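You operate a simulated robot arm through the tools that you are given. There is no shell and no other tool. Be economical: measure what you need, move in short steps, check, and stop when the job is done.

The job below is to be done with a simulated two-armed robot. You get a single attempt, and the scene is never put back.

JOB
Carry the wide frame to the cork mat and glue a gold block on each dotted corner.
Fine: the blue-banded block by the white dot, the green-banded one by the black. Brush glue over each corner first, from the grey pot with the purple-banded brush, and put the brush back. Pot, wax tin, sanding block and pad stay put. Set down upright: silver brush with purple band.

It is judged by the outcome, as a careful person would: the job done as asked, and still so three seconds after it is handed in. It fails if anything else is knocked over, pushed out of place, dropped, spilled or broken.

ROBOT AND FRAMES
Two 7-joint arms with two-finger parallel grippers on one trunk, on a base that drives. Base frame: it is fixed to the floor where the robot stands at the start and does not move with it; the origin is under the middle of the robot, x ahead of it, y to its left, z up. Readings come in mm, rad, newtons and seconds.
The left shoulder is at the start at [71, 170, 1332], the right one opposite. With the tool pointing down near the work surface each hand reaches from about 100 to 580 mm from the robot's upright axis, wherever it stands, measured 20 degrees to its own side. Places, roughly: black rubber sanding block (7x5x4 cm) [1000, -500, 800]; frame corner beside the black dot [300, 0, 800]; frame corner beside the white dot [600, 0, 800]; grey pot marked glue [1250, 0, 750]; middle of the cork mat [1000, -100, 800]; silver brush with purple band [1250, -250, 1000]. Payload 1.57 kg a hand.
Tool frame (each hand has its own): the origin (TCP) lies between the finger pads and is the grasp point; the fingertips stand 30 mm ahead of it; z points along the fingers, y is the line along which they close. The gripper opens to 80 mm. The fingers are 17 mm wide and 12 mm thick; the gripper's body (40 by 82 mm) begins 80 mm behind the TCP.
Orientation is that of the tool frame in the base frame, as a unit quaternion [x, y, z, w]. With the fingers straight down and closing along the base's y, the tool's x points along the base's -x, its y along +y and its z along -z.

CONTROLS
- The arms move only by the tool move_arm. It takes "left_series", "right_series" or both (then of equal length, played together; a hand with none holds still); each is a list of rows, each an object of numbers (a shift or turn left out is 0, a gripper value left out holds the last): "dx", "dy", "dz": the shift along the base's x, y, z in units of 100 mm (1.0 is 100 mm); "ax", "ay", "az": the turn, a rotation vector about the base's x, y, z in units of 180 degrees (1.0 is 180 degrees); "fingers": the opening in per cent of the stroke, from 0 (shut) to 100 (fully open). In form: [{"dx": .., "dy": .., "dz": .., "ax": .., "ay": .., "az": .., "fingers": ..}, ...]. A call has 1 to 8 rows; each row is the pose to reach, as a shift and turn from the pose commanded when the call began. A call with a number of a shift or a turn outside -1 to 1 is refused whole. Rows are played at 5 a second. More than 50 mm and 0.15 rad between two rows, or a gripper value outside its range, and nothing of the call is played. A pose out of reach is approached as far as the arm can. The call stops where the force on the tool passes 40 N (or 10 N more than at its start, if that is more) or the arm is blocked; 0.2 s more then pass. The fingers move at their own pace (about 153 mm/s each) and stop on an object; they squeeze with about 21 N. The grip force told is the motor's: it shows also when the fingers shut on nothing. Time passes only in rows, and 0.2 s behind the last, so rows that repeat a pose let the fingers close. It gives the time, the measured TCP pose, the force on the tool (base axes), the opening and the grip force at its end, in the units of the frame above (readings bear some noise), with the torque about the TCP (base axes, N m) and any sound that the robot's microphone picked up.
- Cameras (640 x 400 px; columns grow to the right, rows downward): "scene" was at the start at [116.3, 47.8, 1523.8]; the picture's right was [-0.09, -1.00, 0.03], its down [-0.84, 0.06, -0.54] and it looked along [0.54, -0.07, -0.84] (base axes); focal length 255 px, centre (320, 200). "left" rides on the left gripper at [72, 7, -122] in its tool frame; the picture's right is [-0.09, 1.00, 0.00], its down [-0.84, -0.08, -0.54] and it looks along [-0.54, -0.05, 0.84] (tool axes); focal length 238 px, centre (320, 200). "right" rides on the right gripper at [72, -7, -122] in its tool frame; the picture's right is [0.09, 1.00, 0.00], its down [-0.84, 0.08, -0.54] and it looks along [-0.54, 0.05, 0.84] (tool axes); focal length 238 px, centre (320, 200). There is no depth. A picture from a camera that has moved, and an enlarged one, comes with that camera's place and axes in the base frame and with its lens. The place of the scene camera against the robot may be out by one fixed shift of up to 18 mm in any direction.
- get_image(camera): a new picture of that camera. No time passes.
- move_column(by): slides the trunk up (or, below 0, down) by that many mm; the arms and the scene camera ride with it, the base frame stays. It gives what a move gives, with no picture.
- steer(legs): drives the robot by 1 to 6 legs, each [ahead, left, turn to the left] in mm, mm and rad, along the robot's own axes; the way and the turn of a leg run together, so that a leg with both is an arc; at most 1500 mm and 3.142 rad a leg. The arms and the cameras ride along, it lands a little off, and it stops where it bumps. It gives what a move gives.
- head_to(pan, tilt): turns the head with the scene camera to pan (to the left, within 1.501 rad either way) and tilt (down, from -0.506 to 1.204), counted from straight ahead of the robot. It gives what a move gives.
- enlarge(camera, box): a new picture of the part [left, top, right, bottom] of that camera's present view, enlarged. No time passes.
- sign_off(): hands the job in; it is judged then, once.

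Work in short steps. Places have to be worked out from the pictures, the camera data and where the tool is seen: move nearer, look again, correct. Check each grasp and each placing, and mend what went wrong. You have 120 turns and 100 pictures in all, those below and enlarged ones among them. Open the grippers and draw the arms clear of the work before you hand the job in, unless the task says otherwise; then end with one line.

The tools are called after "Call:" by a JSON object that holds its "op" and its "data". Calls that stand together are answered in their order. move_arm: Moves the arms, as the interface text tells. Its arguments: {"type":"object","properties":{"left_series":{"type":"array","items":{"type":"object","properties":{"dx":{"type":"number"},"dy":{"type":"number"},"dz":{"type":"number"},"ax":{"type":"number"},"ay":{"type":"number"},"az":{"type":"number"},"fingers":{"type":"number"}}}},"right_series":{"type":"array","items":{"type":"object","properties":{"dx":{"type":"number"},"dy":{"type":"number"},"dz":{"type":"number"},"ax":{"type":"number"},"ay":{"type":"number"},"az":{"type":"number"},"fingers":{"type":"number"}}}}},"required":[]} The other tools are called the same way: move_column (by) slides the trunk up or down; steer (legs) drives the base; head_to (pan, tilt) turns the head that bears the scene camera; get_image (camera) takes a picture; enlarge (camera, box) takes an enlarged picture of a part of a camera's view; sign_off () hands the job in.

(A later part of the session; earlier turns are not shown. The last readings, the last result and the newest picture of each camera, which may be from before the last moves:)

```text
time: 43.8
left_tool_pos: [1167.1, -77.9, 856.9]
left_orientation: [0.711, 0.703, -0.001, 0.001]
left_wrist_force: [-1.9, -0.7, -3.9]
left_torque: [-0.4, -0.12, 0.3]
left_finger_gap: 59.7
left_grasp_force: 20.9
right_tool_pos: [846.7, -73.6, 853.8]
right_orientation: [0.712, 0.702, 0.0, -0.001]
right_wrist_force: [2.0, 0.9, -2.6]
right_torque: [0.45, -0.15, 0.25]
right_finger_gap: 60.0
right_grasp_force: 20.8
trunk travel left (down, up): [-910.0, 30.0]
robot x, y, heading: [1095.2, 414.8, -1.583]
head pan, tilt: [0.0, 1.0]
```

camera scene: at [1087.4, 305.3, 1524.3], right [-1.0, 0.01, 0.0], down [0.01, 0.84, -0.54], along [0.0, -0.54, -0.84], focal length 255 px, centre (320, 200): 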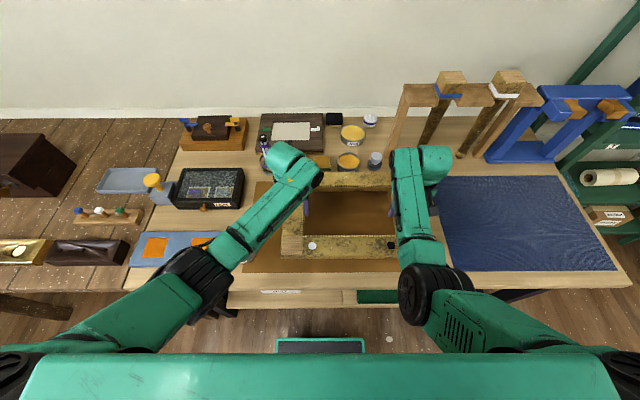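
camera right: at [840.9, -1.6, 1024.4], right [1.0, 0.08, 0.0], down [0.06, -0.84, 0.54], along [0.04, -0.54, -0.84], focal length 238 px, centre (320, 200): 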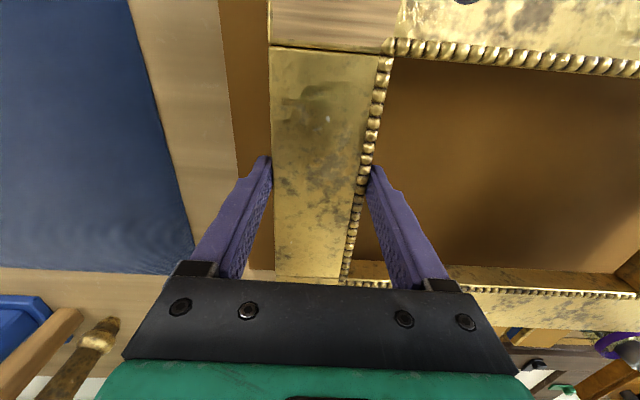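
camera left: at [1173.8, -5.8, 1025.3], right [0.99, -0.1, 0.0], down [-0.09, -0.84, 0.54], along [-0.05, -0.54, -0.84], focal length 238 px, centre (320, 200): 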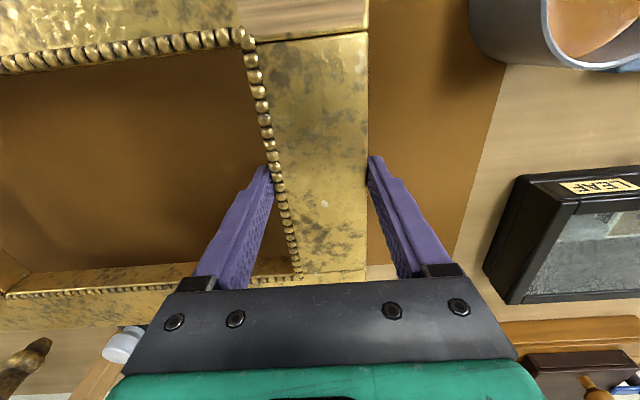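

Not fully seated yet; I lower in 1–2 mm steps.

Call:
{"op": "move_arm", "data": {"left_series": [{"dz": -0.01}, {"dz": -0.02}, {"dz": -0.03}], "right_series": [{"dz": -0.005}, {"dz": -0.01}, {"dz": -0.02}]}}

```text
time: 44.6
left_tool_pos: [1167.3, -77.1, 855.2]
left_orientation: [0.71, 0.704, -0.002, 0.0]
left_wrist_force: [-4.3, -0.7, 7.9]
left_torque: [0.54, 0.23, 0.23]
left_finger_gap: 59.7
left_grasp_force: 21.0
right_tool_pos: [847.0, -72.9, 853.2]
right_orientation: [0.712, 0.702, 0.001, 0.0]
right_wrist_force: [1.2, -0.3, -1.5]
right_torque: [0.54, 0.31, 0.3]
right_finger_gap: 60.0
right_grasp_force: 21.1
trunk travel left (down, up): [-910.0, 30.0]
robot x, y, heading: [1094.6, 415.5, -1.58]
head pan, tilt: [0.0, 1.0]
```

The left end has touched down; I ease the right 2 mm lower.

Call:
{"op": "move_arm", "data": {"right_series": [{"dz": -0.01}, {"dz": -0.02}, {"dz": -0.02}]}}

```text
time: 45.4
left_tool_pos: [1166.2, -76.2, 853.6]
left_orientation: [0.71, 0.704, -0.002, 0.001]
left_wrist_force: [-8.0, -7.1, 0.4]
left_torque: [-0.52, 0.05, 0.73]
left_finger_gap: 59.8
left_grasp_force: 20.9
right_tool_pos: [846.9, -72.7, 853.3]
right_orientation: [0.712, 0.702, -0.001, 0.001]
right_wrist_force: [3.2, 0.9, 17.1]
right_torque: [0.09, -0.07, 0.58]
right_finger_gap: 60.1
right_grasp_force: 20.8
trunk travel left (down, up): [-910.0, 30.0]
robot x, y, heading: [1095.2, 414.7, -1.581]
head pan, tilt: [0.0, 1.0]
```

The frame is seated on the cork. I open both grippers and rise.

Call:
{"op": "move_arm", "data": {"left_series": [{"fingers": 100}, {"fingers": 100}, {"dz": 0.2}, {"dz": 0.5}, {"dz": 0.9}], "right_series": [{"fingers": 100}, {"fingers": 100}, {"dz": 0.2}, {"dz": 0.5}, {"dz": 0.9}]}}

Call:
{"op": "get_image", "data": {"camera": "right"}}

Call:
{"op": "enlarge", "data": {"camera": "left", "box": [100, 0, 640, 340]}}

```text
time: 46.6
left_tool_pos: [1166.8, -76.7, 945.7]
left_orientation: [0.711, 0.704, 0.0, 0.0]
left_wrist_force: [0.7, 0.3, -0.4]
left_torque: [-0.04, -0.01, 0.0]
left_finger_gap: 79.9
left_grasp_force: 0.1
right_tool_pos: [847.9, -73.7, 941.3]
right_orientation: [0.712, 0.702, 0.001, 0.0]
right_wrist_force: [0.2, 0.0, -0.2]
right_torque: [-0.02, 0.0, -0.01]
right_finger_gap: 80.1
right_grasp_force: 0.0
trunk travel left (down, up): [-910.0, 30.0]
robot x, y, heading: [1096.2, 417.0, -1.575]
head pan, tilt: [0.0, 1.0]
```

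```text
65 pictures are left
camera right: at [841.9, -1.0, 1062.1], right [1.0, 0.08, 0.0], down [0.06, -0.84, 0.54], along [0.04, -0.54, -0.84], focal length 238 px, centre (320, 200)
```

right: 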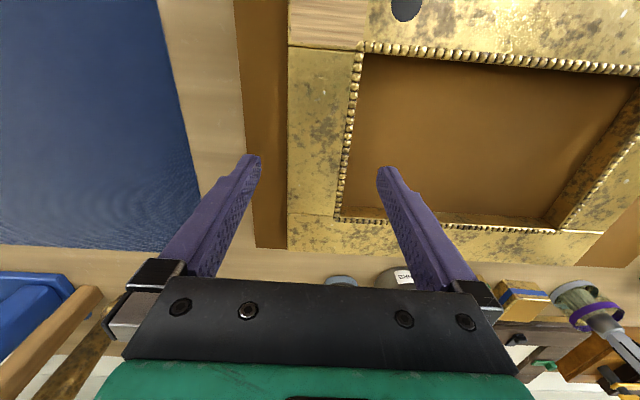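

```text
1.18 times, centred on (370, 170) of left
camera zoom: at [1175.0, -4.8, 1066.6], right [0.99, -0.1, 0.0], down [-0.08, -0.84, 0.54], along [-0.05, -0.54, -0.84], focal length 280 px, centre (261, 235)
```

zoom: 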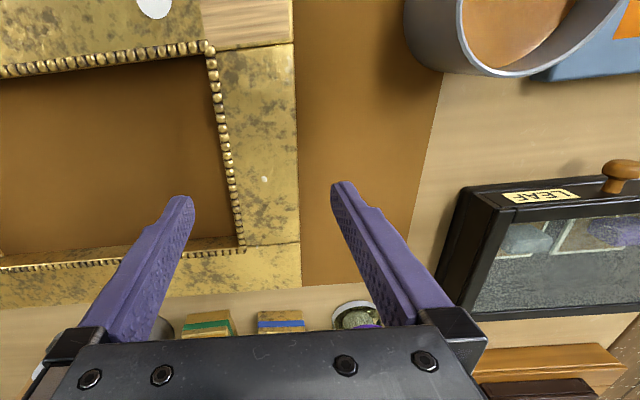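

The frame sits well on the cork. Next is the brush: I raise both hands and move the base toward it to see its shape.

Call:
{"op": "move_arm", "data": {"left_series": [{"dz": 0.4}, {"dz": 0.8}, {"dz": 1.0}], "right_series": [{"dz": 0.2, "dx": -0.2}, {"dz": 0.4, "dx": -0.4}, {"dz": 0.6, "dx": -0.6}]}}

Call:
{"op": "steer", "data": {"legs": [[0, 100, 0], [50, 0, 0]]}}

Call:
{"op": "get_image", "data": {"camera": "scene"}}

Call:
{"op": "get_image", "data": {"camera": "left"}}

```text
time: 47.6
left_tool_pos: [1216.9, -82.3, 1035.2]
left_orientation: [0.69, 0.722, 0.031, 0.03]
left_wrist_force: [-0.4, 0.5, 0.0]
left_torque: [0.0, 0.03, -0.01]
left_finger_gap: 80.5
left_grasp_force: 0.0
right_tool_pos: [789.3, -72.7, 1001.0]
right_orientation: [0.712, 0.702, 0.001, -0.001]
right_wrist_force: [0.3, 0.6, -0.2]
right_torque: [-0.03, 0.01, 0.02]
right_finger_gap: 80.0
right_grasp_force: 0.0
trunk travel left (down, up): [-910.0, 30.0]
robot x, y, heading: [1097.5, 415.2, -1.579]
head pan, tilt: [0.0, 1.0]
stopped in row 3 (left hand): the arm was blocked; the commanded pose is now the measured one
```

```text
time: 49.2
left_tool_pos: [1315.0, -125.1, 1038.9]
left_orientation: [0.692, 0.721, 0.028, 0.034]
left_wrist_force: [-0.4, 0.7, 0.5]
left_torque: [-0.05, -0.01, 0.02]
left_finger_gap: 79.9
left_grasp_force: 0.1
right_tool_pos: [885.3, -114.3, 1004.3]
right_orientation: [0.713, 0.701, 0.0, 0.003]
right_wrist_force: [-0.8, 0.8, -0.4]
right_torque: [-0.05, -0.05, -0.01]
right_finger_gap: 80.0
right_grasp_force: 0.0
trunk travel left (down, up): [-910.0, 30.0]
robot x, y, heading: [1199.8, 364.2, -1.58]
head pan, tilt: [0.0, 1.0]
```

```text
63 pictures are left
camera scene: at [1186.8, 267.2, 1525.3], right [-1.0, 0.01, 0.0], down [0.01, 0.84, -0.55], along [0.0, -0.55, -0.84], focal length 255 px, centre (320, 200)
```

scene: 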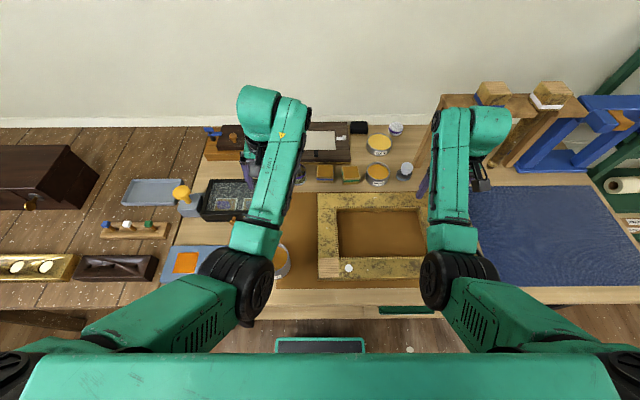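

```text
62 pictures are left
camera left: at [1307.0, -51.7, 1159.4], right [0.99, -0.05, 0.09], down [-0.09, -0.84, 0.54], along [0.05, -0.55, -0.84], focal length 238 px, centre (320, 200)
```

left: 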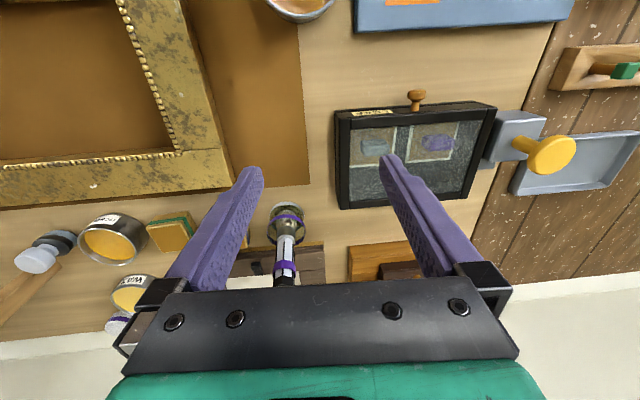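

I enlarge the brush and the blocks in the left camera.

Call:
{"op": "enlarge", "data": {"camera": "left", "box": [200, 170, 360, 300]}}

```text
3.08 times, centred on (280, 235) of left
camera zoom: at [1307.0, -51.7, 1159.4], right [0.99, -0.05, 0.09], down [-0.09, -0.84, 0.54], along [0.05, -0.55, -0.84], focal length 733 px, centre (443, 92)
```

zoom: 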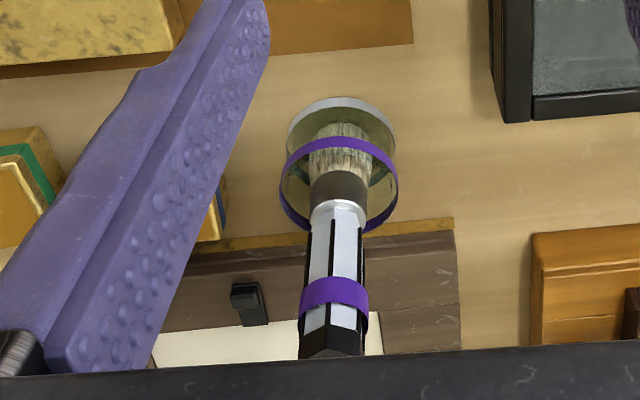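

The brush stands bristles down in a glass jar with a purple rim, at about (1268, -290), its handle spanning z ≈ 890–975. It is far back, so I move closer and reposition the base to let the left hand reach it with a forward tilt.

Call:
{"op": "steer", "data": {"legs": [[0, -140, 0.01], [22, 0, 0]]}}

Call:
{"op": "get_image", "data": {"camera": "scene"}}

```text
time: 51.0
left_tool_pos: [1182.1, -147.0, 1037.4]
left_orientation: [0.688, 0.725, 0.03, 0.033]
left_wrist_force: [-0.1, 0.4, -0.2]
left_torque: [-0.06, 0.01, 0.0]
left_finger_gap: 80.1
left_grasp_force: 0.1
right_tool_pos: [754.2, -140.6, 1002.1]
right_orientation: [0.71, 0.705, -0.001, 0.001]
right_wrist_force: [-0.2, 0.7, -0.2]
right_torque: [-0.03, 0.02, 0.01]
right_finger_gap: 80.0
right_grasp_force: 0.0
trunk travel left (down, up): [-910.0, 30.0]
robot x, y, heading: [1056.9, 346.7, -1.568]
head pan, tilt: [0.0, 1.0]
```

```text
60 pictures are left
camera scene: at [1053.0, 243.1, 1525.0], right [-1.0, 0.0, 0.0], down [0.0, 0.84, -0.54], along [0.0, -0.54, -0.84], focal length 255 px, centre (320, 200)
```

scene: 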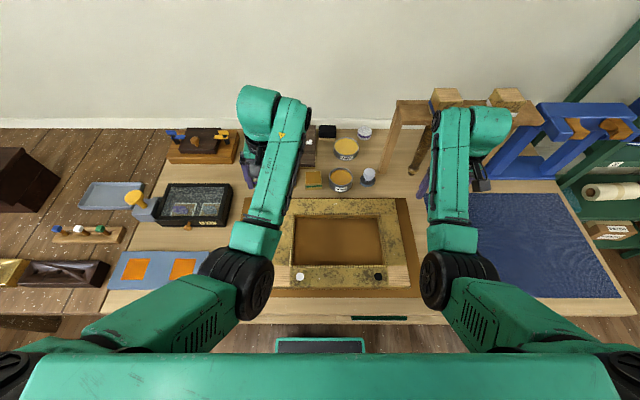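

I swing the left hand out to the brush's x and tilt it forward about 35°.

Call:
{"op": "move_arm", "data": {"left_series": [{"dx": 0.3, "ay": 0.028, "az": -0.017}, {"dx": 0.6, "ax": -0.04, "ay": 0.028, "az": -0.017}, {"dx": 0.85, "ax": -0.08, "ay": 0.028, "az": -0.017}, {"dx": 0.85, "ax": -0.12, "ay": 0.028, "az": -0.017}, {"dx": 0.85, "ax": -0.16, "ay": 0.028, "az": -0.017}, {"dx": 0.85, "ax": -0.195, "ay": 0.028, "az": -0.017}]}}

Call:
{"op": "get_image", "data": {"camera": "left"}}

```text
time: 52.4
left_tool_pos: [1270.0, -152.8, 1034.8]
left_orientation: [0.665, 0.682, -0.221, 0.207]
left_wrist_force: [-0.4, -0.1, -0.5]
left_torque: [0.0, 0.0, 0.01]
left_finger_gap: 80.0
left_grasp_force: 0.1
right_tool_pos: [753.0, -145.6, 1000.5]
right_orientation: [0.709, 0.706, 0.0, -0.001]
right_wrist_force: [0.3, 0.7, -0.6]
right_torque: [-0.01, -0.02, 0.05]
right_finger_gap: 80.0
right_grasp_force: 0.0
trunk travel left (down, up): [-910.0, 30.0]
robot x, y, heading: [1058.7, 345.9, -1.563]
head pan, tilt: [0.0, 1.0]
```

```text
59 pictures are left
camera left: at [1275.2, -21.9, 1092.7], right [1.0, -0.06, 0.03], down [-0.05, -0.37, 0.93], along [-0.04, -0.93, -0.37], focal length 238 px, centre (320, 200)
```

left: 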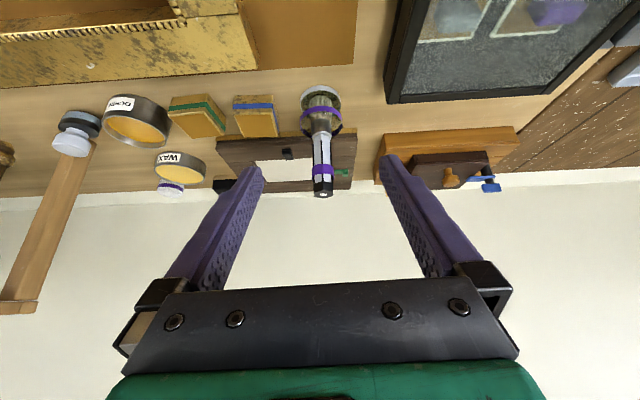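

The brush axis is at about (1268, -292), its top at z ≈ 979, vertical. I approach with open fingers straddling the handle.

Call:
{"op": "move_arm", "data": {"left_series": [{"dy": -0.4, "dx": -0.02}, {"dy": -0.8, "dx": -0.02}, {"dy": -1.0, "dz": -0.25, "dx": -0.02}, {"dy": -1.0, "dz": -0.5, "dx": -0.02}]}}

Call:
{"op": "get_image", "data": {"camera": "left"}}

```text
time: 53.4
left_tool_pos: [1266.7, -250.8, 981.4]
left_orientation: [0.666, 0.683, -0.219, 0.206]
left_wrist_force: [-0.6, 0.3, 0.5]
left_torque: [-0.01, 0.02, -0.03]
left_finger_gap: 80.1
left_grasp_force: 0.0
right_tool_pos: [753.8, -145.9, 1001.8]
right_orientation: [0.709, 0.705, 0.001, -0.001]
right_wrist_force: [-0.2, 0.6, 0.4]
right_torque: [0.02, -0.01, 0.0]
right_finger_gap: 79.9
right_grasp_force: 0.1
trunk travel left (down, up): [-910.0, 30.0]
robot x, y, heading: [1059.7, 345.1, -1.572]
head pan, tilt: [0.0, 1.0]
```

```text
58 pictures are left
camera left: at [1272.2, -122.4, 1040.7], right [1.0, -0.06, 0.03], down [-0.05, -0.37, 0.93], along [-0.04, -0.93, -0.38], focal length 238 px, centre (320, 200)
```

left: 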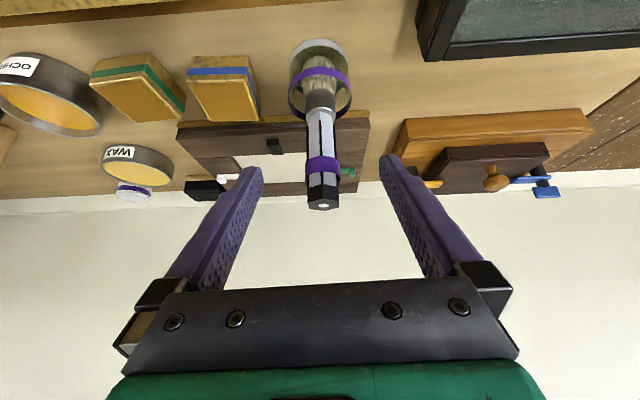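

The fingers are centred on the handle. I advance to TCP (1266, -290, 942) and close.

Call:
{"op": "move_arm", "data": {"left_series": [{"dy": -0.2, "dz": -0.2}, {"dy": -0.39, "dz": -0.39}, {"dy": -0.39, "dz": -0.39, "fingers": 0}, {"dy": -0.39, "dz": -0.39, "fingers": 0}, {"dy": -0.39, "dz": -0.39, "fingers": 0}]}}

Call:
{"op": "get_image", "data": {"camera": "left"}}

```text
time: 54.5
left_tool_pos: [1265.7, -291.4, 947.1]
left_orientation: [0.666, 0.682, -0.22, 0.205]
left_wrist_force: [-0.1, -0.5, 1.2]
left_torque: [-0.02, -0.18, 0.06]
left_finger_gap: 23.2
left_grasp_force: 20.7
right_tool_pos: [753.7, -144.4, 999.4]
right_orientation: [0.709, 0.705, 0.002, 0.0]
right_wrist_force: [0.6, 0.4, -0.8]
right_torque: [-0.03, 0.0, 0.0]
right_finger_gap: 79.9
right_grasp_force: 0.0
trunk travel left (down, up): [-910.0, 30.0]
robot x, y, heading: [1060.2, 347.1, -1.568]
head pan, tilt: [0.0, 1.0]
```

```text
57 pictures are left
camera left: at [1272.4, -160.8, 1003.7], right [1.0, -0.06, 0.03], down [-0.05, -0.38, 0.93], along [-0.04, -0.93, -0.38], focal length 238 px, centre (320, 200)
```

left: 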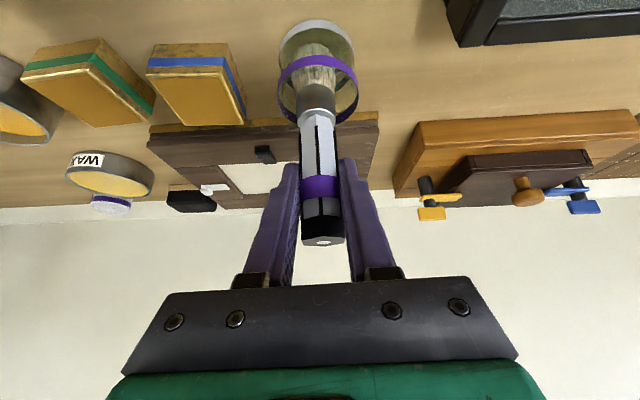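

The brush is gripped at 23.2 mm. I lift it straight up out of the jar.

Call:
{"op": "move_arm", "data": {"left_series": [{"dz": 0.1}, {"dz": 0.3}, {"dz": 0.55}, {"dz": 0.8}, {"dz": 1.0}]}}

Call:
{"op": "get_image", "data": {"camera": "left"}}

```text
time: 55.8
left_tool_pos: [1266.2, -290.5, 1046.3]
left_orientation: [0.666, 0.683, -0.219, 0.206]
left_wrist_force: [0.5, -0.2, -0.6]
left_torque: [0.0, -0.1, 0.02]
left_finger_gap: 23.3
left_grasp_force: 21.7
right_tool_pos: [753.7, -145.1, 1000.2]
right_orientation: [0.709, 0.705, 0.002, 0.0]
right_wrist_force: [0.3, -0.2, -0.1]
right_torque: [0.01, 0.02, -0.03]
right_finger_gap: 79.9
right_grasp_force: 0.2
trunk travel left (down, up): [-910.0, 30.0]
robot x, y, heading: [1058.0, 343.0, -1.573]
head pan, tilt: [0.0, 1.0]
```

```text
56 pictures are left
camera left: at [1272.0, -160.9, 1104.7], right [1.0, -0.06, 0.03], down [-0.05, -0.38, 0.93], along [-0.04, -0.92, -0.38], focal length 238 px, centre (320, 200)
```

left: 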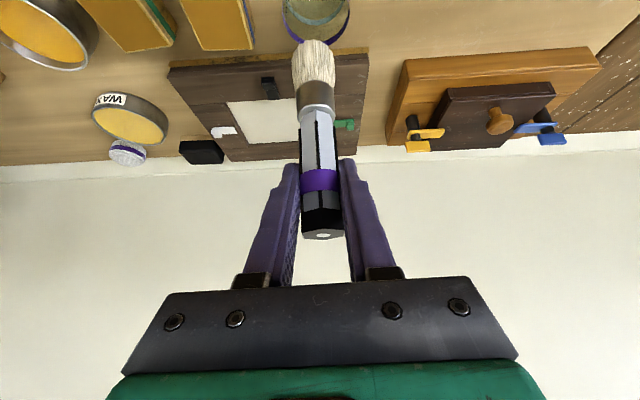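

The brush is clear of the jar, its bristle tip about 125–130 mm below the TCP. I back the base 230 mm to bring the brush toward the pot.

Call:
{"op": "steer", "data": {"legs": [[-230, 0, 0]]}}

Call:
{"op": "get_image", "data": {"camera": "scene"}}

Call:
{"op": "get_image", "data": {"camera": "left"}}

```text
time: 57.5
left_tool_pos: [1265.5, -68.4, 1045.3]
left_orientation: [0.667, 0.683, -0.219, 0.204]
left_wrist_force: [0.4, -0.3, -0.7]
left_torque: [0.01, -0.13, 0.04]
left_finger_gap: 23.0
left_grasp_force: 21.3
right_tool_pos: [752.9, 79.3, 999.1]
right_orientation: [0.71, 0.704, 0.002, -0.001]
right_wrist_force: [-0.4, -0.4, 0.2]
right_torque: [0.02, 0.0, 0.02]
right_finger_gap: 80.3
right_grasp_force: 0.1
trunk travel left (down, up): [-910.0, 30.0]
robot x, y, heading: [1057.2, 569.9, -1.573]
head pan, tilt: [0.0, 1.0]
```

```text
55 pictures are left
camera scene: at [1052.3, 457.7, 1524.1], right [-1.0, 0.0, 0.0], down [0.0, 0.84, -0.54], along [0.0, -0.54, -0.84], focal length 255 px, centre (320, 200)
```

scene: 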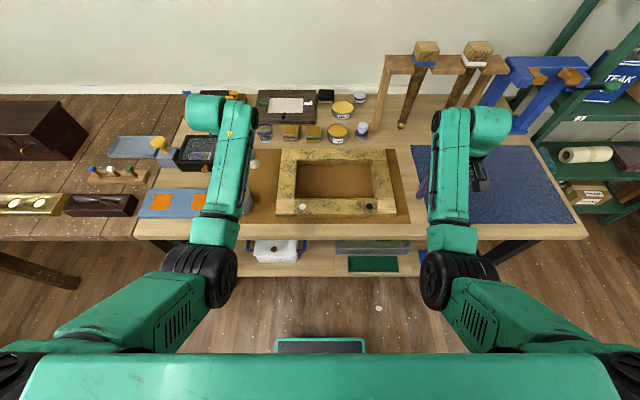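

```text
54 pictures are left
camera left: at [1270.8, 61.3, 1103.2], right [1.0, -0.06, 0.03], down [-0.05, -0.38, 0.92], along [-0.05, -0.92, -0.38], focal length 238 px, centre (320, 200)
```

left: 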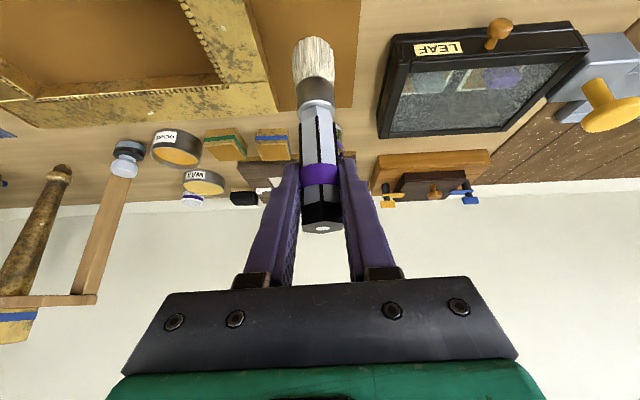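

The pot is hidden beneath the arm; my estimate for it is (1315, 25). I shift the base right so the scene camera sees both the pot and the white-dot corner.

Call:
{"op": "steer", "data": {"legs": [[0, -110, 0]]}}

Call:
{"op": "get_image", "data": {"camera": "scene"}}

Call:
{"op": "enlarge", "data": {"camera": "scene", "box": [110, 120, 290, 260]}}

```text
time: 58.7
left_tool_pos: [1156.8, -66.1, 1045.7]
left_orientation: [0.667, 0.682, -0.22, 0.204]
left_wrist_force: [0.3, -0.5, -0.4]
left_torque: [0.0, 0.02, -0.04]
left_finger_gap: 23.2
left_grasp_force: 21.1
right_tool_pos: [644.3, 80.0, 1000.6]
right_orientation: [0.71, 0.704, 0.0, -0.001]
right_wrist_force: [0.0, 1.0, -0.3]
right_torque: [-0.02, 0.0, 0.0]
right_finger_gap: 80.1
right_grasp_force: 0.0
trunk travel left (down, up): [-910.0, 30.0]
robot x, y, heading: [947.5, 571.6, -1.572]
head pan, tilt: [0.0, 1.0]
```

```text
53 pictures are left
camera scene: at [944.8, 460.5, 1524.3], right [-1.0, 0.0, 0.0], down [0.0, 0.84, -0.54], along [0.0, -0.54, -0.84], focal length 255 px, centre (320, 200)
```

scene: 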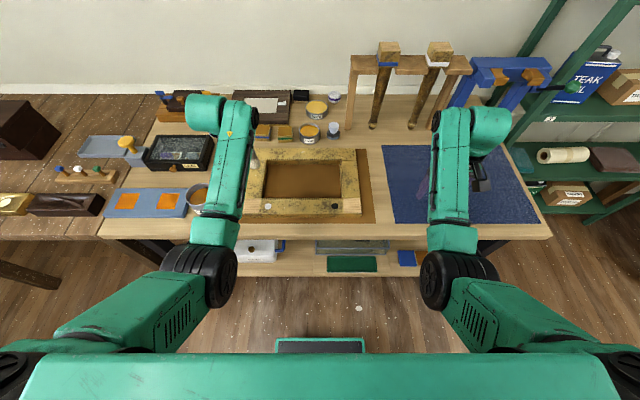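

```text
2.86 times, centred on (200, 190) of scene
camera zoom: at [944.8, 460.5, 1524.3], right [-1.0, 0.0, 0.0], down [0.0, 0.84, -0.54], along [0.0, -0.54, -0.84], focal length 728 px, centre (663, 229)
```

zoom: 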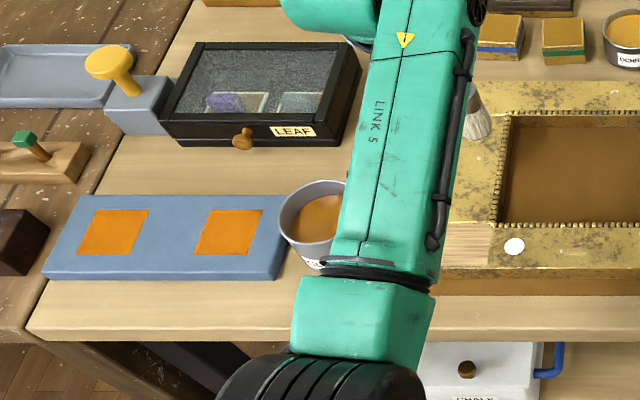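

Combining views, the pot centre is near (1317, 20) with inner radius about 43 and rim z ≈ 885; the white-dot patch centre is near (1170, 32) and the black one near (845, 36). I bring the brush over the pot at height.

Call:
{"op": "steer", "data": {"legs": [[0, 158, 0]]}}

Call:
{"op": "move_arm", "data": {"left_series": [{"dy": 0.2, "dz": 0.05}, {"dy": 0.4, "dz": 0.1}, {"dy": 0.6, "dz": 0.1}, {"dy": 0.78, "dz": 0.1}]}}

Call:
{"op": "get_image", "data": {"camera": "left"}}

Call:
{"op": "get_image", "data": {"camera": "scene"}}

```text
time: 60.1
left_tool_pos: [1305.2, -66.0, 1047.8]
left_orientation: [0.668, 0.681, -0.219, 0.207]
left_wrist_force: [0.1, 0.3, -0.5]
left_torque: [0.04, 0.01, 0.0]
left_finger_gap: 23.6
left_grasp_force: 20.7
right_tool_pos: [793.9, 81.5, 999.4]
right_orientation: [0.71, 0.704, 0.001, 0.001]
right_wrist_force: [-0.1, -0.5, 0.1]
right_torque: [-0.01, -0.01, 0.0]
right_finger_gap: 80.1
right_grasp_force: 0.1
trunk travel left (down, up): [-910.0, 30.0]
robot x, y, heading: [1102.8, 570.3, -1.578]
head pan, tilt: [0.0, 1.0]
```

```text
time: 61.1
left_tool_pos: [1308.4, 13.7, 1057.0]
left_orientation: [0.668, 0.681, -0.22, 0.204]
left_wrist_force: [-0.6, 0.9, -0.6]
left_torque: [-0.02, -0.01, 0.02]
left_finger_gap: 23.2
left_grasp_force: 21.0
right_tool_pos: [795.9, 81.9, 999.8]
right_orientation: [0.711, 0.703, 0.001, 0.0]
right_wrist_force: [0.0, 0.3, 0.7]
right_torque: [0.02, -0.02, -0.01]
right_finger_gap: 80.0
right_grasp_force: 0.0
trunk travel left (down, up): [-910.0, 30.0]
robot x, y, heading: [1101.2, 566.8, -1.571]
head pan, tilt: [0.0, 1.0]
```

```text
51 pictures are left
camera left: at [1315.3, 142.2, 1116.0], right [1.0, -0.06, 0.03], down [-0.05, -0.37, 0.93], along [-0.05, -0.93, -0.38], focal length 238 px, centre (320, 200)
```

left: 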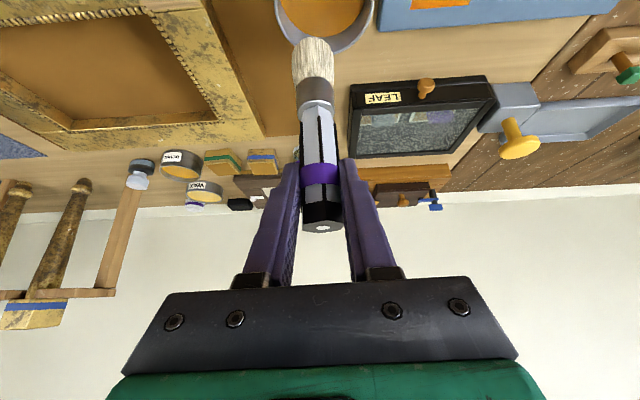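

```text
50 pictures are left
camera scene: at [1096.6, 461.9, 1524.5], right [-1.0, 0.0, 0.0], down [0.0, 0.84, -0.54], along [0.0, -0.54, -0.84], focal length 255 px, centre (320, 200)
```

scene: 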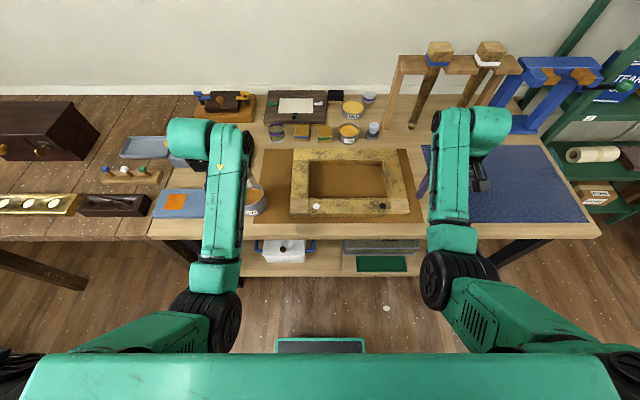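

The pot is centred near (1318, 15), rim z ≈ 889, glue surface ≈ 868; the tip is about 11 mm off in x. I correct and dip.

Call:
{"op": "move_arm", "data": {"left_series": [{"dx": 0.1, "dy": -0.02}, {"dx": 0.1, "dy": -0.02, "dz": -0.2}, {"dx": 0.1, "dy": -0.02, "dz": -0.45}, {"dx": 0.1, "dy": -0.02, "dz": -0.65}, {"dx": 0.1, "dy": -0.02, "dz": -0.78}, {"dx": 0.14, "dy": -0.02, "dz": -0.78}, {"dx": 0.08, "dy": -0.02, "dz": -0.78}]}}

Call:
{"op": "enlarge", "data": {"camera": "left", "box": [220, 0, 420, 130]}}

```text
time: 62.7
left_tool_pos: [1316.0, 11.1, 979.8]
left_orientation: [0.667, 0.681, -0.221, 0.208]
left_wrist_force: [0.5, -2.7, 17.7]
left_torque: [-0.45, -0.22, 0.01]
left_finger_gap: 23.7
left_grasp_force: 20.9
right_tool_pos: [795.4, 82.4, 1001.0]
right_orientation: [0.71, 0.704, 0.0, 0.0]
right_wrist_force: [0.1, -0.4, -0.8]
right_torque: [0.01, -0.01, 0.02]
right_finger_gap: 80.0
right_grasp_force: 0.1
trunk travel left (down, up): [-910.0, 30.0]
robot x, y, heading: [1100.5, 570.9, -1.575]
head pan, tilt: [0.0, 1.0]
```

```text
3.08 times, centred on (320, 65) of left
camera zoom: at [1321.9, 140.5, 1038.0], right [1.0, -0.06, 0.03], down [-0.05, -0.37, 0.93], along [-0.05, -0.93, -0.37], focal length 733 px, centre (320, 615)
```

zoom: 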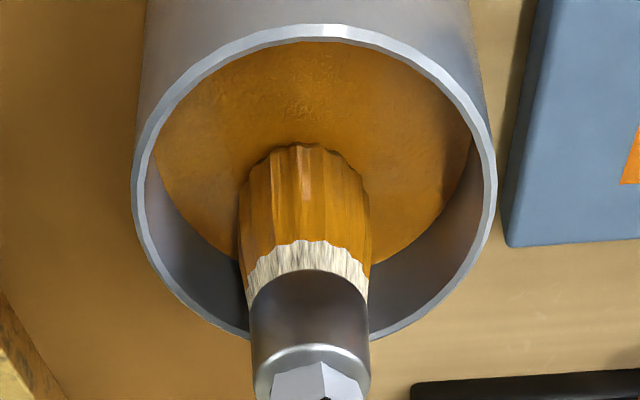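

The bristles are coated and press lightly on the bottom. I lift straight out.

Call:
{"op": "move_arm", "data": {"left_series": [{"dx": 0.03, "dz": 0.15}, {"dx": 0.03, "dz": 0.4}, {"dx": 0.03, "dz": 0.65}, {"dx": 0.03, "dz": 0.8}]}}

Call:
{"op": "get_image", "data": {"camera": "left"}}

```text
time: 63.7
left_tool_pos: [1318.8, 10.2, 1057.7]
left_orientation: [0.667, 0.682, -0.219, 0.204]
left_wrist_force: [-0.5, 0.1, -0.6]
left_torque: [0.01, 0.02, -0.01]
left_finger_gap: 23.3
left_grasp_force: 21.0
right_tool_pos: [797.3, 80.8, 1000.1]
right_orientation: [0.711, 0.703, 0.002, -0.001]
right_wrist_force: [0.0, 0.3, -0.8]
right_torque: [-0.01, -0.02, 0.03]
right_finger_gap: 80.1
right_grasp_force: 0.1
trunk travel left (down, up): [-910.0, 30.0]
robot x, y, heading: [1101.7, 570.9, -1.568]
head pan, tilt: [0.0, 1.0]
```

```text
48 pictures are left
camera left: at [1325.7, 139.2, 1115.2], right [1.0, -0.06, 0.03], down [-0.05, -0.38, 0.93], along [-0.05, -0.92, -0.38], focal length 238 px, centre (320, 200)
```

left: 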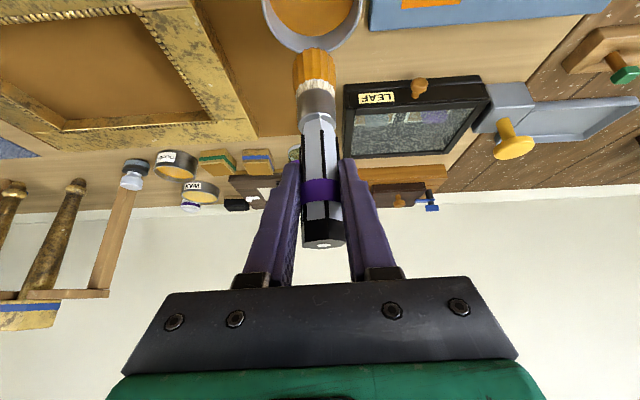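

The brush is loaded (it slid up a few mm in the grip, so the tip is about 116 mm below the TCP). I move over the white-dot corner.

Call:
{"op": "steer", "data": {"legs": [[0, -149, 0]]}}

Call:
{"op": "move_arm", "data": {"left_series": [{"dy": 0.16, "dz": -0.2}, {"dy": 0.16, "dz": -0.5}, {"dy": 0.16, "dz": -0.7}]}}

Call:
{"op": "get_image", "data": {"camera": "left"}}

```text
time: 65.0
left_tool_pos: [1168.6, 10.1, 1057.1]
left_orientation: [0.668, 0.681, -0.221, 0.204]
left_wrist_force: [0.0, 0.4, -0.5]
left_torque: [0.0, -0.01, -0.01]
left_finger_gap: 23.4
left_grasp_force: 20.6
right_tool_pos: [644.5, 81.9, 1001.3]
right_orientation: [0.712, 0.702, 0.0, -0.002]
right_wrist_force: [0.2, 0.0, -0.4]
right_torque: [-0.03, 0.02, -0.02]
right_finger_gap: 79.6
right_grasp_force: 0.1
trunk travel left (down, up): [-910.0, 30.0]
robot x, y, heading: [948.4, 571.0, -1.576]
head pan, tilt: [0.0, 1.0]
```

```text
time: 65.8
left_tool_pos: [1165.0, 26.3, 988.5]
left_orientation: [0.668, 0.681, -0.22, 0.205]
left_wrist_force: [0.0, 1.0, -0.7]
left_torque: [0.03, -0.03, 0.01]
left_finger_gap: 23.1
left_grasp_force: 20.6
right_tool_pos: [641.8, 81.0, 999.8]
right_orientation: [0.712, 0.702, 0.002, 0.0]
right_wrist_force: [-1.0, 0.0, -0.2]
right_torque: [-0.05, 0.03, 0.03]
right_finger_gap: 80.1
right_grasp_force: 0.0
trunk travel left (down, up): [-910.0, 30.0]
robot x, y, heading: [949.7, 571.8, -1.575]
head pan, tilt: [0.0, 1.0]
```

```text
47 pictures are left
camera left: at [1172.2, 155.6, 1045.5], right [1.0, -0.06, 0.03], down [-0.05, -0.37, 0.93], along [-0.05, -0.92, -0.38], focal length 238 px, centre (320, 200)
```

left: 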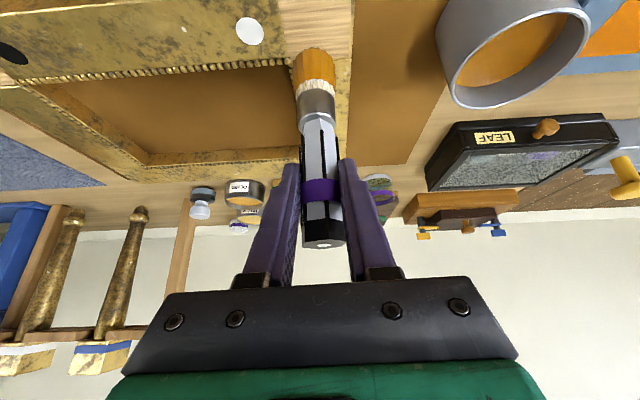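

The tip is over the patch (patch x ≈ 1140–1195, y ≈ 4–61). I lower gently until contact.

Call:
{"op": "move_arm", "data": {"left_series": [{"dz": -0.12}, {"dz": -0.2}, {"dz": -0.26}, {"dz": -0.29}]}}

```text
time: 66.8
left_tool_pos: [1165.7, 26.6, 963.0]
left_orientation: [0.667, 0.679, -0.223, 0.21]
left_wrist_force: [0.1, -2.5, 18.9]
left_torque: [-0.21, -0.22, 0.04]
left_finger_gap: 23.8
left_grasp_force: 20.9
right_tool_pos: [640.6, 85.0, 1003.0]
right_orientation: [0.711, 0.703, 0.0, 0.001]
right_wrist_force: [-0.2, -0.3, 0.2]
right_torque: [-0.01, 0.04, 0.02]
right_finger_gap: 79.7
right_grasp_force: 0.0
trunk travel left (down, up): [-910.0, 30.0]
robot x, y, heading: [950.0, 569.4, -1.575]
head pan, tilt: [0.0, 1.0]
```

Contact made (19 N). I ease up slightly and brush over the patch in short strokes.

Call:
{"op": "move_arm", "data": {"left_series": [{"dz": 0.03, "dx": 0.0, "dy": 0.0}, {"dz": 0.03, "dx": -0.12, "dy": 0.14}, {"dz": 0.03, "dx": -0.12, "dy": -0.1}, {"dz": 0.03, "dx": 0.03, "dy": -0.12}, {"dz": 0.03, "dx": 0.03, "dy": 0.16}, {"dz": 0.03, "dx": 0.17, "dy": 0.16}, {"dz": 0.03, "dx": 0.17, "dy": -0.12}, {"dz": 0.03, "dx": 0.03, "dy": 0.02}]}}

Call:
{"op": "move_arm", "data": {"left_series": [{"dz": 0.2}, {"dz": 0.6}, {"dz": 0.95}]}}

Call:
{"op": "get_image", "data": {"camera": "left"}}

Call:
{"op": "get_image", "data": {"camera": "scene"}}

```text
time: 68.7
left_tool_pos: [1167.9, 29.2, 962.4]
left_orientation: [0.668, 0.681, -0.219, 0.205]
left_wrist_force: [-0.1, 0.7, -0.6]
left_torque: [-0.01, -0.01, -0.02]
left_finger_gap: 23.2
left_grasp_force: 21.1
right_tool_pos: [641.5, 84.2, 1000.8]
right_orientation: [0.711, 0.703, 0.002, 0.001]
right_wrist_force: [0.4, -0.1, -0.5]
right_torque: [0.0, -0.04, -0.01]
right_finger_gap: 80.1
right_grasp_force: 0.0
trunk travel left (down, up): [-910.0, 30.0]
robot x, y, heading: [949.1, 570.2, -1.583]
head pan, tilt: [0.0, 1.0]
```

```text
time: 69.5
left_tool_pos: [1169.9, 28.6, 1053.8]
left_orientation: [0.668, 0.68, -0.22, 0.204]
left_wrist_force: [0.5, 0.2, -0.7]
left_torque: [0.01, 0.0, 0.02]
left_finger_gap: 23.2
left_grasp_force: 21.4
right_tool_pos: [641.9, 83.0, 999.8]
right_orientation: [0.712, 0.703, 0.002, -0.001]
right_wrist_force: [0.3, -0.5, -0.4]
right_torque: [-0.03, -0.01, 0.01]
right_finger_gap: 79.9
right_grasp_force: 0.0
trunk travel left (down, up): [-910.0, 30.0]
robot x, y, heading: [951.4, 569.1, -1.576]
head pan, tilt: [0.0, 1.0]
```

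```text
46 pictures are left
camera left: at [1175.8, 157.9, 1112.5], right [1.0, -0.06, 0.03], down [-0.05, -0.38, 0.93], along [-0.05, -0.92, -0.38], focal length 238 px, centre (320, 200)
```

left: 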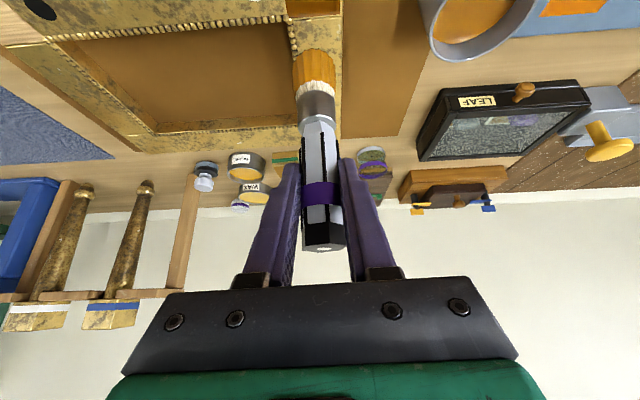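

```text
45 pictures are left
camera scene: at [943.7, 461.4, 1524.3], right [-1.0, 0.01, 0.0], down [0.0, 0.84, -0.54], along [0.0, -0.54, -0.84], focal length 255 px, centre (320, 200)
```

scene: 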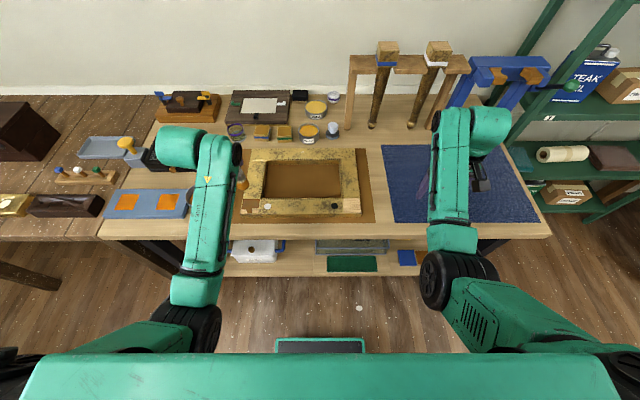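

I check the glue coverage on the white-dot corner.

Call:
{"op": "enlarge", "data": {"camera": "scene", "box": [215, 180, 295, 230]}}

```text
8.00 times, centred on (255, 205) of scene
camera zoom: at [943.7, 461.4, 1524.3], right [-1.0, 0.01, 0.0], down [0.0, 0.84, -0.54], along [0.0, -0.54, -0.84], focal length 2039 px, centre (840, 160)
```

zoom: 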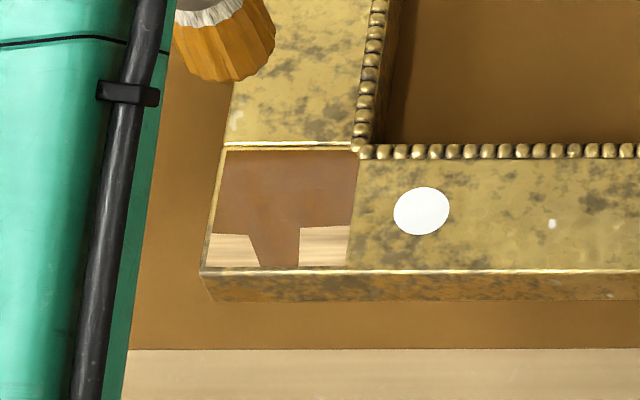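

Glue covers most of it, but a strip at the near edge is still bare. I brush that strip slowly.

Call:
{"op": "move_arm", "data": {"left_series": [{"dz": -0.4, "dx": -0.1, "dy": 0.08}, {"dz": -0.75, "dx": -0.17, "dy": 0.15}, {"dz": -0.93, "dx": -0.17, "dy": 0.15}, {"dz": -0.94, "dx": -0.17, "dy": 0.18}, {"dz": -0.94, "dx": -0.05, "dy": 0.18}, {"dz": -0.94, "dx": 0.08, "dy": 0.18}, {"dz": -0.94, "dx": 0.18, "dy": 0.18}, {"dz": -0.94, "dx": 0.18, "dy": 0.1}]}}

Call:
{"op": "move_arm", "data": {"left_series": [{"dz": 0.2}, {"dz": 0.6}, {"dz": 0.95, "dx": -0.18}]}}

Call:
{"op": "enlarge", "data": {"camera": "scene", "box": [215, 180, 295, 230]}}

```text
time: 71.2
left_tool_pos: [1186.8, 38.6, 961.1]
left_orientation: [0.668, 0.681, -0.22, 0.205]
left_wrist_force: [-0.6, 0.0, 0.9]
left_torque: [0.03, -0.02, -0.03]
left_finger_gap: 23.4
left_grasp_force: 21.1
right_tool_pos: [642.8, 79.9, 1000.0]
right_orientation: [0.712, 0.703, 0.001, -0.001]
right_wrist_force: [0.6, -0.2, 0.0]
right_torque: [0.02, 0.05, 0.03]
right_finger_gap: 80.3
right_grasp_force: 0.1
trunk travel left (down, up): [-910.0, 30.0]
robot x, y, heading: [952.4, 569.4, -1.578]
head pan, tilt: [0.0, 1.0]
```

```text
time: 72.0
left_tool_pos: [1167.6, 38.5, 1058.0]
left_orientation: [0.668, 0.681, -0.22, 0.206]
left_wrist_force: [0.1, 0.2, -0.3]
left_torque: [0.02, -0.03, 0.01]
left_finger_gap: 23.3
left_grasp_force: 20.9
right_tool_pos: [642.0, 81.9, 999.4]
right_orientation: [0.711, 0.703, 0.001, 0.0]
right_wrist_force: [0.0, -0.5, 1.5]
right_torque: [-0.03, -0.02, 0.02]
right_finger_gap: 80.0
right_grasp_force: 0.1
trunk travel left (down, up): [-910.0, 30.0]
robot x, y, heading: [950.6, 569.2, -1.577]
head pan, tilt: [0.0, 1.0]
```

```text
8.00 times, centred on (255, 205) of scene
camera zoom: at [942.4, 461.4, 1524.3], right [-1.0, 0.01, 0.0], down [0.0, 0.84, -0.54], along [0.0, -0.54, -0.84], focal length 2039 px, centre (840, 160)
```

zoom: 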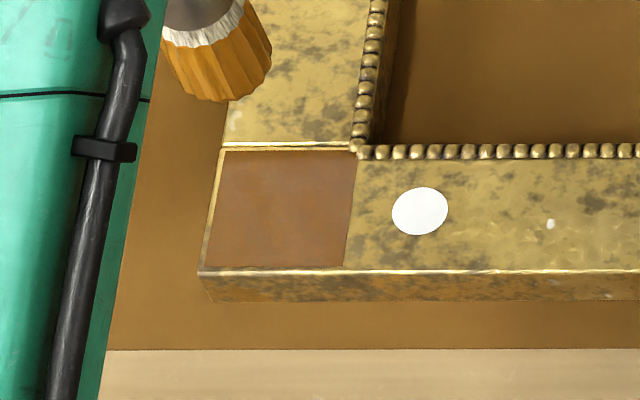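

The white-dot corner is fully glued. I go to the black-dot corner (centre about (845, 34)).

Call:
{"op": "steer", "data": {"legs": [[0, -324, 0]]}}

Call:
{"op": "get_image", "data": {"camera": "left"}}

Call:
{"op": "get_image", "data": {"camera": "scene"}}

```text
time: 74.2
left_tool_pos: [847.2, 40.5, 1055.7]
left_orientation: [0.668, 0.68, -0.221, 0.204]
left_wrist_force: [0.1, 0.9, -0.6]
left_torque: [0.0, 0.0, -0.01]
left_finger_gap: 23.3
left_grasp_force: 21.4
right_tool_pos: [321.1, 83.1, 1000.7]
right_orientation: [0.712, 0.703, 0.001, -0.001]
right_wrist_force: [-0.1, 0.3, -0.2]
right_torque: [0.01, 0.02, 0.03]
right_finger_gap: 79.9
right_grasp_force: 0.1
trunk travel left (down, up): [-910.0, 30.0]
robot x, y, heading: [628.3, 570.8, -1.573]
head pan, tilt: [0.0, 1.0]
```

```text
42 pictures are left
camera left: at [854.2, 169.7, 1114.2], right [1.0, -0.07, 0.03], down [-0.05, -0.38, 0.93], along [-0.05, -0.92, -0.38], focal length 238 px, centre (320, 200)
```

left: 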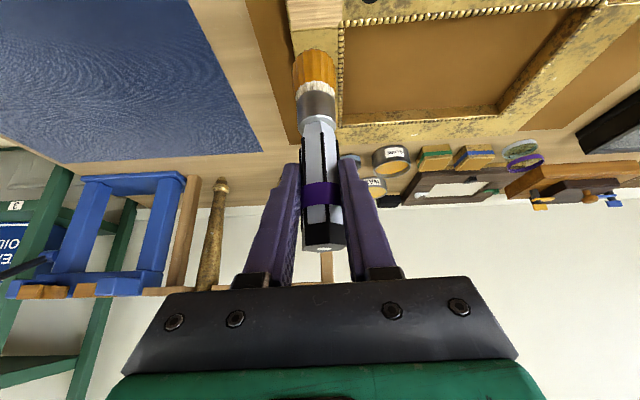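

```text
41 pictures are left
camera scene: at [623.4, 463.0, 1524.4], right [-1.0, 0.01, 0.0], down [0.0, 0.84, -0.54], along [0.0, -0.54, -0.84], focal length 255 px, centre (320, 200)
```

scene: 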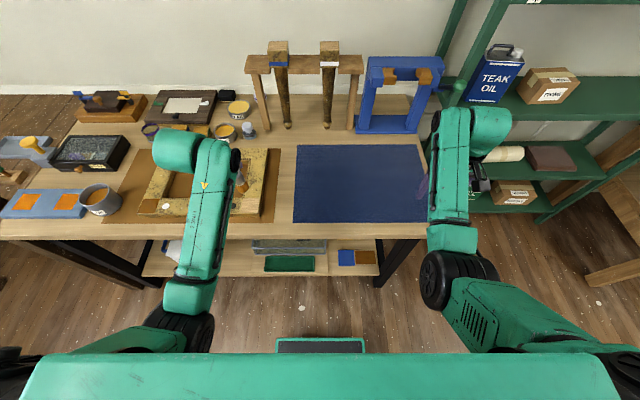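

The brush is over the black-dot patch. I brush it in slow passes covering the near, middle and far strips.

Call:
{"op": "move_arm", "data": {"left_series": [{"dz": -0.45, "dx": -0.08}, {"dz": -0.85, "dx": -0.16, "dy": 0.08}, {"dz": -0.945, "dx": -0.16, "dy": 0.09}, {"dz": -0.945, "dx": 0.0, "dy": 0.09}, {"dz": -0.945, "dx": 0.16, "dy": 0.09}, {"dz": -0.945, "dx": 0.16, "dy": -0.08}, {"dz": -0.945, "dx": 0.0, "dy": -0.08}, {"dz": -0.945, "dx": -0.16, "dy": -0.08}]}}

Call:
{"op": "move_arm", "data": {"left_series": [{"dy": -0.12}, {"dx": 0.15, "dy": -0.12}, {"dx": 0.31, "dy": -0.12}, {"dx": 0.15, "dy": 0.0}, {"dx": 0.15, "dy": 0.0, "dz": 0.2}, {"dx": 0.15, "dy": 0.0, "dz": 0.6}, {"dx": 0.15, "dy": 0.0, "dz": 0.95}]}}

Call:
{"op": "steer", "data": {"legs": [[0, 130, 0]]}}

Call:
{"op": "get_image", "data": {"camera": "scene"}}

```text
time: 76.0
left_tool_pos: [828.3, 34.7, 962.2]
left_orientation: [0.668, 0.681, -0.22, 0.205]
left_wrist_force: [0.4, 0.0, -0.7]
left_torque: [0.0, -0.02, 0.03]
left_finger_gap: 23.5
left_grasp_force: 21.1
right_tool_pos: [319.0, 84.1, 1000.1]
right_orientation: [0.711, 0.703, 0.001, 0.0]
right_wrist_force: [0.4, 0.2, -0.4]
right_torque: [-0.01, 0.0, 0.0]
right_finger_gap: 79.8
right_grasp_force: 0.0
trunk travel left (down, up): [-910.0, 30.0]
robot x, y, heading: [627.5, 572.8, -1.58]
head pan, tilt: [0.0, 1.0]
```

```text
time: 77.6
left_tool_pos: [842.5, 32.5, 1056.4]
left_orientation: [0.668, 0.681, -0.219, 0.205]
left_wrist_force: [0.4, 0.1, -1.3]
left_torque: [-0.01, 0.0, -0.01]
left_finger_gap: 23.5
left_grasp_force: 21.0
right_tool_pos: [319.5, 83.6, 999.5]
right_orientation: [0.712, 0.702, 0.001, -0.001]
right_wrist_force: [-0.2, -0.4, 0.0]
right_torque: [0.0, -0.02, 0.0]
right_finger_gap: 80.0
right_grasp_force: 0.1
trunk travel left (down, up): [-910.0, 30.0]
robot x, y, heading: [624.1, 572.7, -1.576]
head pan, tilt: [0.0, 1.0]
```

```text
time: 78.9
left_tool_pos: [969.6, 30.7, 1058.6]
left_orientation: [0.669, 0.679, -0.22, 0.206]
left_wrist_force: [-0.4, -0.3, -0.2]
left_torque: [0.0, -0.01, 0.02]
left_finger_gap: 23.1
left_grasp_force: 21.0
right_tool_pos: [446.0, 83.9, 1000.3]
right_orientation: [0.712, 0.702, 0.002, 0.001]
right_wrist_force: [-0.3, -0.1, 0.0]
right_torque: [-0.03, 0.0, -0.01]
right_finger_gap: 80.0
right_grasp_force: 0.1
trunk travel left (down, up): [-910.0, 30.0]
robot x, y, heading: [758.1, 569.0, -1.58]
head pan, tilt: [0.0, 1.0]
```

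```text
40 pictures are left
camera scene: at [747.8, 462.1, 1524.4], right [-1.0, 0.01, 0.0], down [0.01, 0.84, -0.54], along [0.0, -0.54, -0.84], focal length 255 px, centre (320, 200)
```

scene: 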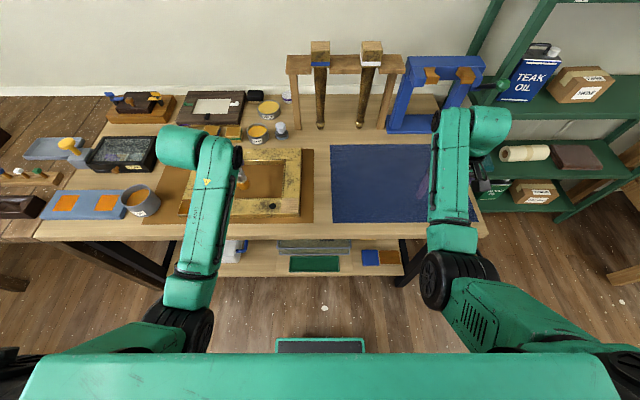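

Call:
{"op": "enlarge", "data": {"camera": "scene", "box": [235, 180, 315, 230]}}

```text
8.00 times, centred on (275, 205) of scene
camera zoom: at [747.8, 462.1, 1524.4], right [-1.0, 0.01, 0.0], down [0.01, 0.84, -0.54], along [0.0, -0.54, -0.84], focal length 2039 px, centre (680, 160)
```

zoom: 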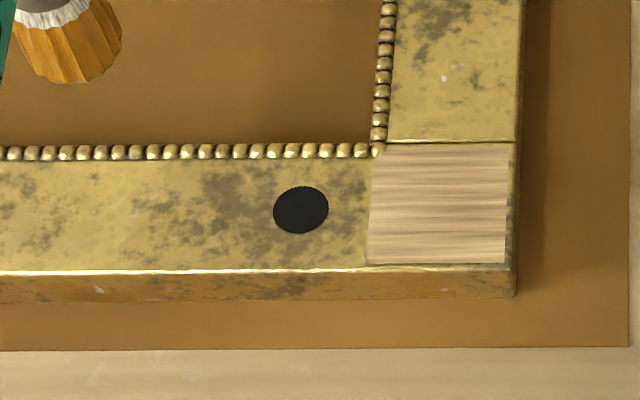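

No glue came off: the tip probably passed just above the surface. I go back and brush a few mm lower.

Call:
{"op": "steer", "data": {"legs": [[0, -124, 0.007]]}}

Call:
{"op": "move_arm", "data": {"left_series": [{"dz": -0.4}, {"dz": -0.8}, {"dz": -0.96}, {"dz": -1.0}]}}

```text
time: 80.1
left_tool_pos: [854.2, 31.6, 1056.4]
left_orientation: [0.666, 0.682, -0.22, 0.206]
left_wrist_force: [-0.7, 0.2, -0.5]
left_torque: [0.0, -0.01, 0.05]
left_finger_gap: 23.4
left_grasp_force: 20.8
right_tool_pos: [330.2, 82.5, 1001.8]
right_orientation: [0.71, 0.704, 0.001, -0.001]
right_wrist_force: [0.0, 0.1, 0.5]
right_torque: [0.02, -0.01, 0.02]
right_finger_gap: 80.1
right_grasp_force: 0.0
trunk travel left (down, up): [-910.0, 30.0]
robot x, y, heading: [635.5, 571.4, -1.571]
head pan, tilt: [0.0, 1.0]
```

```text
time: 81.1
left_tool_pos: [852.2, 33.8, 960.2]
left_orientation: [0.666, 0.68, -0.224, 0.21]
left_wrist_force: [0.0, -2.6, 18.6]
left_torque: [-0.36, -0.21, 0.01]
left_finger_gap: 23.7
left_grasp_force: 20.7
right_tool_pos: [328.1, 85.4, 1002.1]
right_orientation: [0.711, 0.703, 0.001, 0.0]
right_wrist_force: [0.1, -0.6, 0.4]
right_torque: [0.01, 0.0, -0.01]
right_finger_gap: 79.8
right_grasp_force: 0.1
trunk travel left (down, up): [-910.0, 30.0]
robot x, y, heading: [636.7, 570.7, -1.567]
head pan, tilt: [0.0, 1.0]
```

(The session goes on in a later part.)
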